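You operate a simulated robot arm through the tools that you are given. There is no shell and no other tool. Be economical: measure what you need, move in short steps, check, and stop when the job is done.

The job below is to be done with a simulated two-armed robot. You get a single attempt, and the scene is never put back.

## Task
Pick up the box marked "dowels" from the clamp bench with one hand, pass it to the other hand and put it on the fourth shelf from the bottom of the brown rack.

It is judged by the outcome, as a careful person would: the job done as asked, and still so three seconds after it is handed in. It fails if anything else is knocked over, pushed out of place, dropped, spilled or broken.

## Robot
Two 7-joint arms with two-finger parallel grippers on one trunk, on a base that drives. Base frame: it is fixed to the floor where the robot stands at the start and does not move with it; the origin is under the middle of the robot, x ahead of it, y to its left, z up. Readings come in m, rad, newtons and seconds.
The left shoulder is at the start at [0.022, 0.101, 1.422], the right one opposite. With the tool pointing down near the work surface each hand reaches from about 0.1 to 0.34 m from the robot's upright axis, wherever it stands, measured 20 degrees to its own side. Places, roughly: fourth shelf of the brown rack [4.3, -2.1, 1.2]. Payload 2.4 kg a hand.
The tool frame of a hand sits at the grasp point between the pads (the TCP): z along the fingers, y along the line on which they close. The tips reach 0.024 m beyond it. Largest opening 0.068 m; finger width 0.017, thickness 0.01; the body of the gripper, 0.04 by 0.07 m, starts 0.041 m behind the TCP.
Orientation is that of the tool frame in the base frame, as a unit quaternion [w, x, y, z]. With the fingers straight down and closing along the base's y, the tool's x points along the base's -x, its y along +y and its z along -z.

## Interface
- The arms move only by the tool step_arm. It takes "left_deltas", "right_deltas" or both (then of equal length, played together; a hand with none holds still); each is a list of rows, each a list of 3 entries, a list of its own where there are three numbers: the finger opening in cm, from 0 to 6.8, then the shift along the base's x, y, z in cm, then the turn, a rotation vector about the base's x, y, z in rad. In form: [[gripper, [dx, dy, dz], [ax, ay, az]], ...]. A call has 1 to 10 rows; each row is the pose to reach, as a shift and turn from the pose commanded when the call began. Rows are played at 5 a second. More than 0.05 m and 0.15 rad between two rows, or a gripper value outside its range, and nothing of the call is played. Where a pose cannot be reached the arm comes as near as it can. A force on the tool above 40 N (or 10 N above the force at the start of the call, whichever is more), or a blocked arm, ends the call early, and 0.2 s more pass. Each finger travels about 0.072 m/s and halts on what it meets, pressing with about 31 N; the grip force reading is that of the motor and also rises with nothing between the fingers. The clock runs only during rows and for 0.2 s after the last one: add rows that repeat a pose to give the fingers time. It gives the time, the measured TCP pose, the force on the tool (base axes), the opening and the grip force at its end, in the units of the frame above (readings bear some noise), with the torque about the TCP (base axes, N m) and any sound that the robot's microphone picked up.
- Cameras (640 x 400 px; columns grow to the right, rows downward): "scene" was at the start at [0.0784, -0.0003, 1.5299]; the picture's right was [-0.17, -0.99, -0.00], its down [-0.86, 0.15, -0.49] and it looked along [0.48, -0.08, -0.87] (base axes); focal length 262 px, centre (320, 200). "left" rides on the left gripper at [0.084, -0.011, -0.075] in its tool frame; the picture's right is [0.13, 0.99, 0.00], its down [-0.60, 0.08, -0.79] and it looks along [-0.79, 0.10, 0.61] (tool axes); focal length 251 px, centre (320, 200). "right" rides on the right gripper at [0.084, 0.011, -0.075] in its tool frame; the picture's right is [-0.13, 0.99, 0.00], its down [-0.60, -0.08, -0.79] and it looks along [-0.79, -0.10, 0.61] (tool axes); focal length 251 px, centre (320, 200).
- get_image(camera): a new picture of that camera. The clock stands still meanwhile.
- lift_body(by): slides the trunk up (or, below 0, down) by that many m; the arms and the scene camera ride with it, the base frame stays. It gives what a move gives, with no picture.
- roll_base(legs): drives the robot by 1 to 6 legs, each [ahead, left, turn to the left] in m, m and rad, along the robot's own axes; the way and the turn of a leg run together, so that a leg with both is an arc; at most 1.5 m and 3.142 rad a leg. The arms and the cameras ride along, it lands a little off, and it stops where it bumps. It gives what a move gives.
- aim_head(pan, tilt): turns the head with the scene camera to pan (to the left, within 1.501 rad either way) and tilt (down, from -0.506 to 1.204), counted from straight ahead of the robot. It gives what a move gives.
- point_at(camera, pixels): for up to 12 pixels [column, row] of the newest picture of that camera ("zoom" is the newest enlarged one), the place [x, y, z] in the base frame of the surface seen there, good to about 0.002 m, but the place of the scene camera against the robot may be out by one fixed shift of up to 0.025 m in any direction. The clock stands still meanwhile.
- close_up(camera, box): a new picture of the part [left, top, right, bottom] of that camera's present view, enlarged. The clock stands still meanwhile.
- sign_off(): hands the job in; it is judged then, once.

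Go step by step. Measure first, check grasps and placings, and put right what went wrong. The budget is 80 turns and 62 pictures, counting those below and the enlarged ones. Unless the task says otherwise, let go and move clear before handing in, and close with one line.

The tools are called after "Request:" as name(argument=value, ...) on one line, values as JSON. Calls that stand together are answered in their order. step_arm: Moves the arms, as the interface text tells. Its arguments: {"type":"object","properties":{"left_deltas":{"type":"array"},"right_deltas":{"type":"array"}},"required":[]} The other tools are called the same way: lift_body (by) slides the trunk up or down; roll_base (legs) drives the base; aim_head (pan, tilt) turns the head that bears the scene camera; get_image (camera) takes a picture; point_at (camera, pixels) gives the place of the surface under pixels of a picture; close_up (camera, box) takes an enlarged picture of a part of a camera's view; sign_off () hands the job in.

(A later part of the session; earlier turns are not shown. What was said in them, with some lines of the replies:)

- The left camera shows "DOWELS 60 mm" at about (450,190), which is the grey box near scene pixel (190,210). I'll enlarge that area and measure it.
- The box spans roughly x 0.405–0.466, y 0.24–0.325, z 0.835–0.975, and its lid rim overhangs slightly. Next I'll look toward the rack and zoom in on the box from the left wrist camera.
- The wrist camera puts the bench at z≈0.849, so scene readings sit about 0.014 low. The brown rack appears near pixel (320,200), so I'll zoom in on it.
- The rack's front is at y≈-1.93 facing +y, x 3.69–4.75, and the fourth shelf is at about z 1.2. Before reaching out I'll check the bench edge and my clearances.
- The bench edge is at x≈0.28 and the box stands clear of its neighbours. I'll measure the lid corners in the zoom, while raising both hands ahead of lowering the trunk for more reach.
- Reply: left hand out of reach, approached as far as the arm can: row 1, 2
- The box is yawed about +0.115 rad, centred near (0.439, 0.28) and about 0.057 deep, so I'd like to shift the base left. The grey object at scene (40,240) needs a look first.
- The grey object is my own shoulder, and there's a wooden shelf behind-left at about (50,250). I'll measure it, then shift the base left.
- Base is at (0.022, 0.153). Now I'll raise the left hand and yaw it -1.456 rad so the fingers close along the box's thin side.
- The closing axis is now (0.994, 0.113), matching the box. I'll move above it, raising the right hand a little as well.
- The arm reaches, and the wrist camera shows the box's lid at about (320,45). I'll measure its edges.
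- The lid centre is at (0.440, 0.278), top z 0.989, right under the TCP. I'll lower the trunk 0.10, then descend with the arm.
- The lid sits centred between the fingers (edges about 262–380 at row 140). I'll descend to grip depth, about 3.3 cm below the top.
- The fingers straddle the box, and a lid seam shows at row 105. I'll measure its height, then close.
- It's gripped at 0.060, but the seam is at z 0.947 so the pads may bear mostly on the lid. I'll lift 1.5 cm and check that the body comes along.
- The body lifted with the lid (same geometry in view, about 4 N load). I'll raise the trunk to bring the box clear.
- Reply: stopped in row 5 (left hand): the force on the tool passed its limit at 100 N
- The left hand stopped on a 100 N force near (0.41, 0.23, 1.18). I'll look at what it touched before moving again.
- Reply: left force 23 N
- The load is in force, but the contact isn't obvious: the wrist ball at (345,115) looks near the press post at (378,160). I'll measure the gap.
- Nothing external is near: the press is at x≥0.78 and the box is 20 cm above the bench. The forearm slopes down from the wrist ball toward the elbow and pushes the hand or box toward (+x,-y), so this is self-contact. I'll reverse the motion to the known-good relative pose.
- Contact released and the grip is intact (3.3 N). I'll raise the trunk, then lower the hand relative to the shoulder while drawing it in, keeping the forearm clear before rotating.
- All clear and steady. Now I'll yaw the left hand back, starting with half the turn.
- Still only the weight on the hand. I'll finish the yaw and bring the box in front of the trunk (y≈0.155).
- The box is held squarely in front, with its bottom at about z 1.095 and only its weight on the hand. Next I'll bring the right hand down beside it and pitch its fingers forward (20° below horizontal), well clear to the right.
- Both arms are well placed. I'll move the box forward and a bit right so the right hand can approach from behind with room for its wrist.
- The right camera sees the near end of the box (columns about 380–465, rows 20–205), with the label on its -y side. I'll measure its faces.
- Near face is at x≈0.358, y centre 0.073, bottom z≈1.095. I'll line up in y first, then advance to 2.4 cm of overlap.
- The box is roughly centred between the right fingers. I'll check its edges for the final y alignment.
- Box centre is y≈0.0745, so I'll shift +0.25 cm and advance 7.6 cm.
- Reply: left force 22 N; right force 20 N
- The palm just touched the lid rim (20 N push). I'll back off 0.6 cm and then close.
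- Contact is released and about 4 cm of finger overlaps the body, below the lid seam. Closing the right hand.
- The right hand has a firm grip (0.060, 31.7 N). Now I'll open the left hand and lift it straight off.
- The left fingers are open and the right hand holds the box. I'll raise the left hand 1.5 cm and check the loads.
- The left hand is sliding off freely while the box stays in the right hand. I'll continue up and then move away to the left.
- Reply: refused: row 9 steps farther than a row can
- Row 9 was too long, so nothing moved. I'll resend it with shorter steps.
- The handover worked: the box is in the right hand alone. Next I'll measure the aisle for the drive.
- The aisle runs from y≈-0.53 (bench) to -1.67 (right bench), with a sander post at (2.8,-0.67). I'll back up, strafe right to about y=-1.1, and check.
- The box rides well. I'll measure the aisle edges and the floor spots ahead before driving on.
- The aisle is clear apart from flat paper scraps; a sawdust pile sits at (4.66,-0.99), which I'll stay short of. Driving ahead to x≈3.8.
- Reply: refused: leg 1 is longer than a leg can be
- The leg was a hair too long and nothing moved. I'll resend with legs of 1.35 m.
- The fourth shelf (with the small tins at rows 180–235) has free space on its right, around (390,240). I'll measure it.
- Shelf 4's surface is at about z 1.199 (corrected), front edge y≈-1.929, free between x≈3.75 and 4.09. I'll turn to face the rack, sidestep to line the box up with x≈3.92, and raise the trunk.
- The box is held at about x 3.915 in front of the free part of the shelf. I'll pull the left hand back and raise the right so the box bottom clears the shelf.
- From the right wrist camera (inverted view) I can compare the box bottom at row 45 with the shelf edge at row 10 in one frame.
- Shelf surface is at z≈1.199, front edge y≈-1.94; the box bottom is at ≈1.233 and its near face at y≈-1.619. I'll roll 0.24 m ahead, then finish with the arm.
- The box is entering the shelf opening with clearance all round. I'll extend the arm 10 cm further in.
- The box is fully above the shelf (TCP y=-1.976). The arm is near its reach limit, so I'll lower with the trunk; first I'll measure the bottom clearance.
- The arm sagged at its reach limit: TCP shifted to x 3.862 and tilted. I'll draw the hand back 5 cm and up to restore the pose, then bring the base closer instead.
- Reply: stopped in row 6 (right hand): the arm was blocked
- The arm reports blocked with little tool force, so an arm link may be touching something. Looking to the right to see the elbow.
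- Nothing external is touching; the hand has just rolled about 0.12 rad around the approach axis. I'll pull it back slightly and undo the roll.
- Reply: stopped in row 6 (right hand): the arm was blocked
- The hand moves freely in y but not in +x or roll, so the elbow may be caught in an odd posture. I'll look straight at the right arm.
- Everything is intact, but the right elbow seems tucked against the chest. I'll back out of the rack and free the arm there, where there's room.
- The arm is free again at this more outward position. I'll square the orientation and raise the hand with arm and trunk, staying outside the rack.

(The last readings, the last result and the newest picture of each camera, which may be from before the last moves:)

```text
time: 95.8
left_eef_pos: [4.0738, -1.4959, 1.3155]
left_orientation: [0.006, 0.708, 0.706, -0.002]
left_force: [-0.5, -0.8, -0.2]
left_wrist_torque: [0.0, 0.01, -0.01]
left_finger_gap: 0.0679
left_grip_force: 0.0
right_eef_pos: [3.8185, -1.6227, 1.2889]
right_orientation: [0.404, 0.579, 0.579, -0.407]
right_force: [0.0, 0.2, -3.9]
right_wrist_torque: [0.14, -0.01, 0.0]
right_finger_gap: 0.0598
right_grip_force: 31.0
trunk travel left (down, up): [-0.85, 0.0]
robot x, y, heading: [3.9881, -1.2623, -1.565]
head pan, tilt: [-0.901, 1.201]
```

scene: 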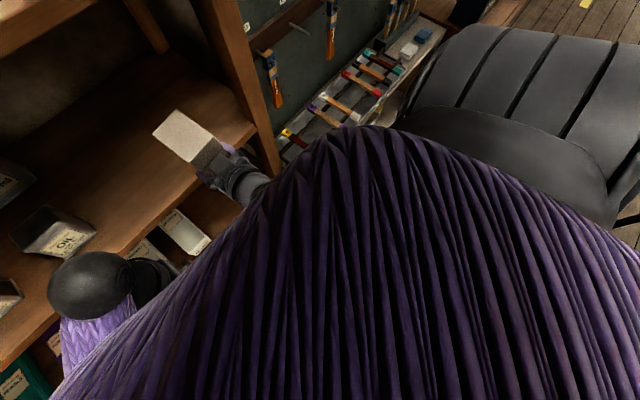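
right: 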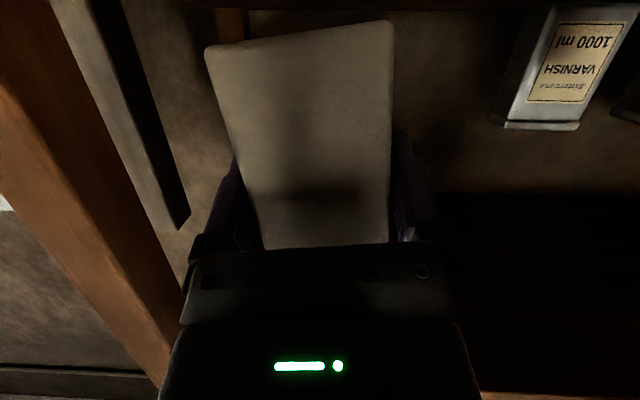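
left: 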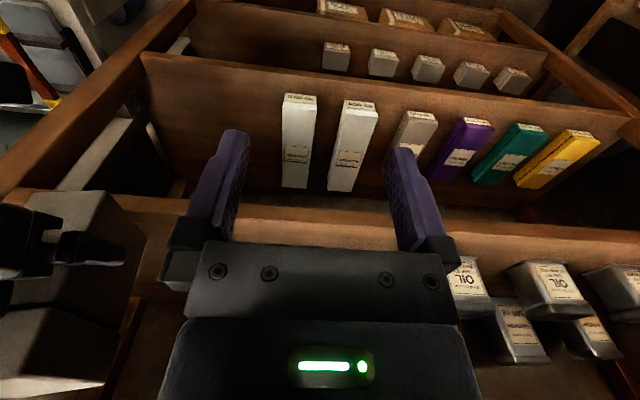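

The pose is square again (TCP z 1.289). I'll tuck the left hand back, sidestep 0.09 m left, and roll in most of the way.

Request:
step_arm(left_deltas=[[6.8, [0, 2, 0], [0, 0, 0]], [6.8, [0, 4, 0], [0, 0, 0]], [6.8, [0, 4, 0], [0, 0, 0]]])

Request:
roll_base(legs=[[0, 0.09, 0], [0.2, 0, 0]])

Request:
aim_head(pan=-0.1, tilt=0.7)

Request:
get_image(camera="scene")

```text
time: 96.6
left_eef_pos: [4.0737, -1.4544, 1.3164]
left_orientation: [0.005, 0.708, 0.707, -0.002]
left_force: [0.2, -0.6, -0.2]
left_wrist_torque: [0.0, 0.0, 0.01]
left_finger_gap: 0.068
left_grip_force: 0.1
right_eef_pos: [3.8178, -1.6227, 1.2884]
right_orientation: [0.403, 0.58, 0.579, -0.408]
right_force: [0.3, 0.0, -3.3]
right_wrist_torque: [0.09, -0.01, -0.01]
right_finger_gap: 0.0596
right_grip_force: 31.0
trunk travel left (down, up): [-0.85, 0.0]
robot x, y, heading: [3.9909, -1.2653, -1.565]
head pan, tilt: [-0.901, 1.201]
```

```text
time: 99.0
left_eef_pos: [4.1634, -1.6559, 1.3163]
left_orientation: [0.005, 0.709, 0.705, -0.001]
left_force: [0.1, 0.5, -0.7]
left_wrist_torque: [0.04, 0.0, 0.02]
left_finger_gap: 0.0677
left_grip_force: 0.1
right_eef_pos: [3.9082, -1.8195, 1.2873]
right_orientation: [0.402, 0.581, 0.578, -0.408]
right_force: [0.3, -0.4, -3.7]
right_wrist_torque: [0.12, -0.02, 0.0]
right_finger_gap: 0.0596
right_grip_force: 30.9
trunk travel left (down, up): [-0.85, 0.0]
robot x, y, heading: [4.0826, -1.4663, -1.57]
head pan, tilt: [-0.901, 1.201]
```

```text
time: 100.1
left_eef_pos: [4.1641, -1.6561, 1.3171]
left_orientation: [0.005, 0.708, 0.706, -0.002]
left_force: [-0.2, 0.3, -0.5]
left_wrist_torque: [0.0, 0.03, 0.04]
left_finger_gap: 0.068
left_grip_force: 0.1
right_eef_pos: [3.9072, -1.8209, 1.2882]
right_orientation: [0.402, 0.581, 0.578, -0.408]
right_force: [0.8, -0.5, -3.8]
right_wrist_torque: [0.1, -0.01, -0.01]
right_finger_gap: 0.0599
right_grip_force: 31.0
trunk travel left (down, up): [-0.85, 0.0]
robot x, y, heading: [4.0779, -1.4615, -1.574]
head pan, tilt: [-0.099, 0.7]
```

```text
10 pictures are left
```

scene: 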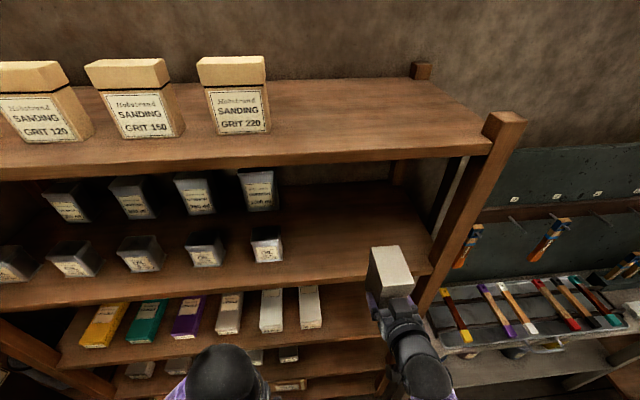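

The box is lined up with the free space and clear of the tins and the post. I'll roll 0.10 m further, then finish with a short arm extension.

Request:
roll_base(legs=[[0.1, 0, 0]])

Request:
step_arm(right_deltas=[[4.5, [0, -1.5, 0], [0, 0, 0]], [4.5, [0, -3, 0], [0, 0, 0]], [4.5, [0, -4.5, 0], [0, 0, 0]], [4.5, [0, -5.2, 0], [0, 0, 0]], [4.5, [0, -5.2, 0], [0, 0, 0]]])

Request:
get_image(camera="right")

```text
time: 101.2
left_eef_pos: [4.1641, -1.7541, 1.3169]
left_orientation: [0.005, 0.71, 0.705, -0.001]
left_force: [0.5, 0.4, 0.4]
left_wrist_torque: [0.03, -0.01, 0.0]
left_finger_gap: 0.0682
left_grip_force: 0.0
right_eef_pos: [3.9061, -1.9195, 1.2895]
right_orientation: [0.402, 0.581, 0.578, -0.408]
right_force: [0.2, -0.2, -3.6]
right_wrist_torque: [0.09, -0.03, -0.03]
right_finger_gap: 0.0599
right_grip_force: 31.4
trunk travel left (down, up): [-0.85, 0.0]
robot x, y, heading: [4.0814, -1.5646, -1.572]
head pan, tilt: [-0.099, 0.7]
```

```text
time: 102.4
left_eef_pos: [4.1632, -1.7542, 1.3171]
left_orientation: [0.006, 0.71, 0.705, -0.002]
left_force: [-0.5, 0.2, -1.1]
left_wrist_torque: [0.01, 0.01, -0.03]
left_finger_gap: 0.068
left_grip_force: 0.0
right_eef_pos: [3.9062, -1.9711, 1.2888]
right_orientation: [0.402, 0.581, 0.579, -0.407]
right_force: [0.3, 0.8, -3.7]
right_wrist_torque: [0.11, -0.01, 0.01]
right_finger_gap: 0.0599
right_grip_force: 30.8
trunk travel left (down, up): [-0.85, 0.0]
robot x, y, heading: [4.0783, -1.5657, -1.576]
head pan, tilt: [-0.099, 0.7]
```

```text
9 pictures are left
```

right: 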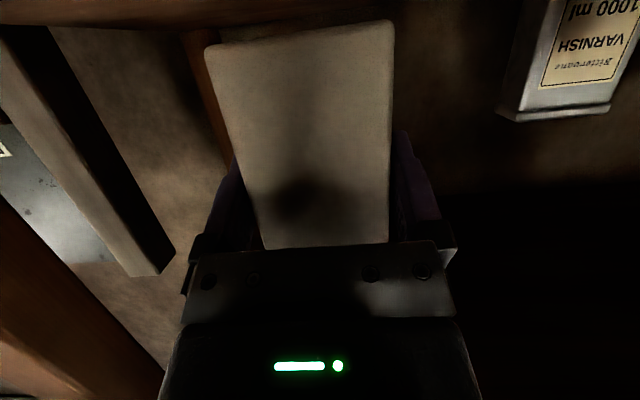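

The pose held exactly (3.906, -1.971, 1.289). Now I'll lower about 3 cm, gently, onto the shelf.

Request:
step_arm(right_deltas=[[4.5, [0, 0, -0.8], [0, 0, 0]], [4.5, [0, 0, -1.6], [0, 0, 0]], [4.5, [0, 0, -2.3], [0, 0, 0]], [4.5, [0, 0, -2.7], [0, 0, 0]], [4.5, [0, 0, -3.0], [0, 0, 0]], [4.5, [0, 0, -3.0], [0, 0, 0]]])

Request:
get_image(camera="right")

Request:
point_at(camera="right", pixels=[[300, 38], [230, 52], [380, 33], [300, 12], [150, 20], [300, 150]])

```text
time: 103.8
left_eef_pos: [4.1642, -1.7542, 1.3169]
left_orientation: [0.006, 0.71, 0.704, -0.002]
left_force: [-0.4, 0.0, 0.3]
left_wrist_torque: [-0.02, 0.0, 0.02]
left_finger_gap: 0.0681
left_grip_force: 0.0
right_eef_pos: [3.9068, -1.9715, 1.2578]
right_orientation: [0.402, 0.581, 0.578, -0.408]
right_force: [-0.6, 0.2, -3.2]
right_wrist_torque: [0.13, 0.01, 0.0]
right_finger_gap: 0.0597
right_grip_force: 31.5
trunk travel left (down, up): [-0.85, 0.0]
robot x, y, heading: [4.0832, -1.5623, -1.572]
head pan, tilt: [-0.099, 0.7]
```

```text
8 pictures are left
```

right: 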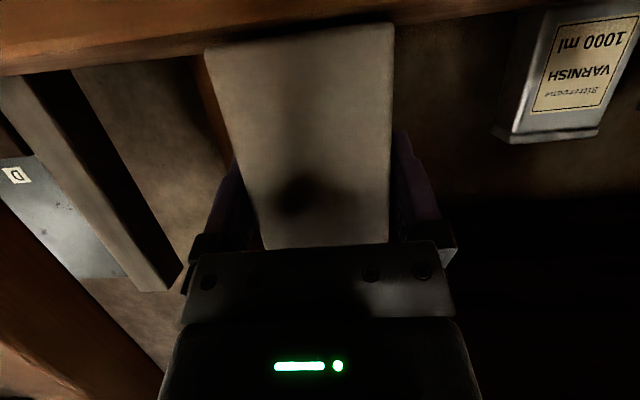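

```text
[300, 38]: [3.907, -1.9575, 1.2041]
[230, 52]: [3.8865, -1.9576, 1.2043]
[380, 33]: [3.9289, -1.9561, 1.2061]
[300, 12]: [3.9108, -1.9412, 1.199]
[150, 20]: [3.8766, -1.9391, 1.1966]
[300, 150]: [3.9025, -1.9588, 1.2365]
```

The bottom edge is about 4 mm above the shelf and the near face is 17 mm inside the front edge. I'll lower in 1 mm steps until I feel contact.

Request:
step_arm(right_deltas=[[4.5, [0, 0, -0.2], [0, 0, 0]], [4.5, [0, 0, -0.3], [0, 0, 0]], [4.5, [0, 0, -0.4], [0, 0, 0]], [4.5, [0, 0, -0.4], [0, 0, 0]]])

```text
time: 104.8
left_eef_pos: [4.1643, -1.7526, 1.3167]
left_orientation: [0.006, 0.71, 0.704, -0.001]
left_force: [-0.3, -0.2, -0.1]
left_wrist_torque: [-0.01, -0.04, 0.0]
left_finger_gap: 0.0679
left_grip_force: 0.0
right_eef_pos: [3.9068, -1.9718, 1.2562]
right_orientation: [0.404, 0.58, 0.577, -0.409]
right_force: [-3.1, -4.0, 19.7]
right_wrist_torque: [0.34, -0.42, -0.05]
right_finger_gap: 0.06
right_grip_force: 31.7
trunk travel left (down, up): [-0.85, 0.0]
robot x, y, heading: [4.0787, -1.5649, -1.573]
head pan, tilt: [-0.099, 0.7]
```

Contact: the shelf pushes back with about 20 N. I'll ease up 2 mm and open the fingers.

Request:
step_arm(right_deltas=[[4.5, [0, 0, 0.2], [0, 0, 0]], [5.5, [0, 0, 0.2], [0, 0, 0]], [6.3, [0, 0, 0.2], [0, 0, 0]], [6.8, [0, 0, 0.2], [0, 0, 0]], [6.8, [0, 0, 0.2], [0, 0, 0]], [6.8, [0, 0, 0.2], [0, 0, 0]]])

Request:
get_image(camera="right")

```text
time: 106.2
left_eef_pos: [4.1646, -1.7537, 1.3175]
left_orientation: [0.006, 0.71, 0.705, -0.002]
left_force: [-0.4, -0.2, -0.3]
left_wrist_torque: [0.01, 0.02, 0.0]
left_finger_gap: 0.0679
left_grip_force: 0.2
right_eef_pos: [3.9077, -1.9706, 1.2559]
right_orientation: [0.402, 0.581, 0.578, -0.408]
right_force: [-0.2, -0.5, 0.1]
right_wrist_torque: [0.0, -0.01, -0.01]
right_finger_gap: 0.068
right_grip_force: 0.1
trunk travel left (down, up): [-0.85, 0.0]
robot x, y, heading: [4.0801, -1.5656, -1.571]
head pan, tilt: [-0.099, 0.7]
```

```text
7 pictures are left
```

right: 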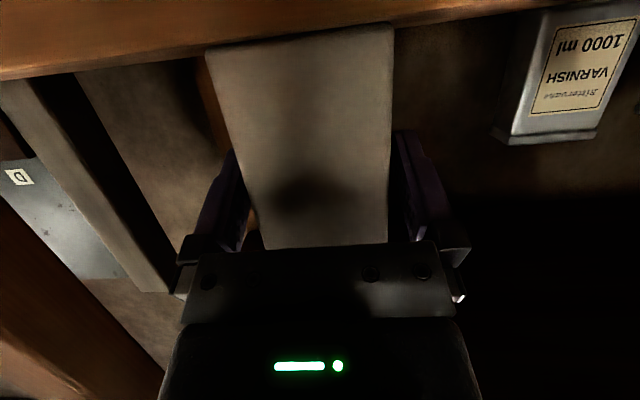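

The fingers are open and unloaded with the box standing on the shelf. I'll withdraw straight back.

Request:
step_arm(right_deltas=[[6.8, [0, 1, 0], [0, 0, 0]], [6.8, [0, 2, 0], [0, 0, 0]], [6.8, [0, 3.5, 0], [0, 0, 0]], [6.8, [0, 5, 0], [0, 0, 0]], [6.8, [0, 6, 0], [0, 0, 0]], [6.8, [0, 6, 0], [0, 0, 0]]])

Request:
get_image(camera="right")

```text
time: 107.6
left_eef_pos: [4.164, -1.7549, 1.317]
left_orientation: [0.006, 0.709, 0.705, -0.002]
left_force: [0.3, -0.1, 1.2]
left_wrist_torque: [-0.01, 0.01, 0.0]
left_finger_gap: 0.0678
left_grip_force: 0.0
right_eef_pos: [3.9073, -1.9119, 1.2572]
right_orientation: [0.402, 0.581, 0.578, -0.408]
right_force: [0.4, 1.1, 1.0]
right_wrist_torque: [0.01, -0.02, -0.02]
right_finger_gap: 0.0681
right_grip_force: 0.0
trunk travel left (down, up): [-0.85, 0.0]
robot x, y, heading: [4.0862, -1.561, -1.571]
head pan, tilt: [-0.099, 0.7]
```

```text
6 pictures are left
```

right: 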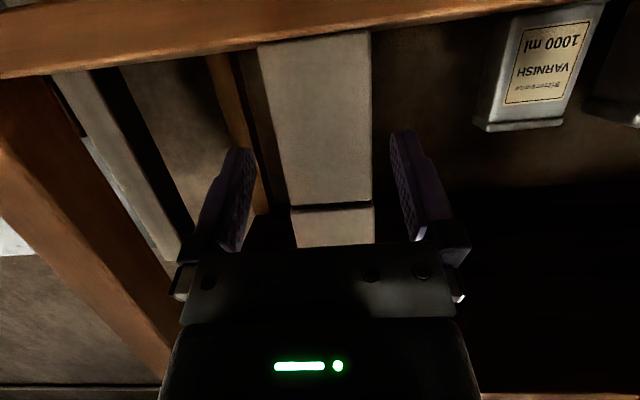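

The fingers are clear and the box stands upright. I'll back the base away and check the rack.

Request:
roll_base(legs=[[-0.3, 0, 0]])

Request:
get_image(camera="scene")

```text
time: 109.7
left_eef_pos: [4.1654, -1.4537, 1.3181]
left_orientation: [0.006, 0.71, 0.704, -0.002]
left_force: [0.0, 0.1, 0.0]
left_wrist_torque: [-0.03, -0.02, 0.0]
left_finger_gap: 0.068
left_grip_force: 0.0
right_eef_pos: [3.9069, -1.6126, 1.2562]
right_orientation: [0.403, 0.581, 0.577, -0.409]
right_force: [0.1, 0.7, -0.3]
right_wrist_torque: [0.03, 0.02, 0.04]
right_finger_gap: 0.0681
right_grip_force: 0.1
trunk travel left (down, up): [-0.85, 0.0]
robot x, y, heading: [4.0797, -1.2646, -1.574]
head pan, tilt: [-0.099, 0.7]
```

```text
5 pictures are left
```

scene: 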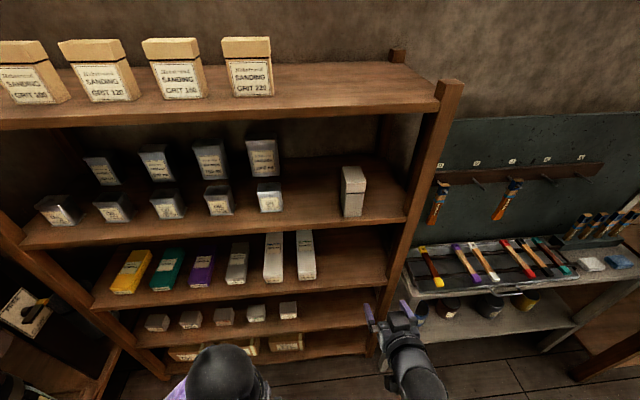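

The box stands upright on the fourth shelf at about (353,190), the tins and everything else on the rack are as they were, and both hands are clear. I'm handing the job in.

Request:
sign_off()

```text
The job is handed in.
```

The "dowels" box was picked up with the left hand, passed to the right hand, and now stands upright on the fourth shelf of the brown rack; nothing else was disturbed as far as I could see.
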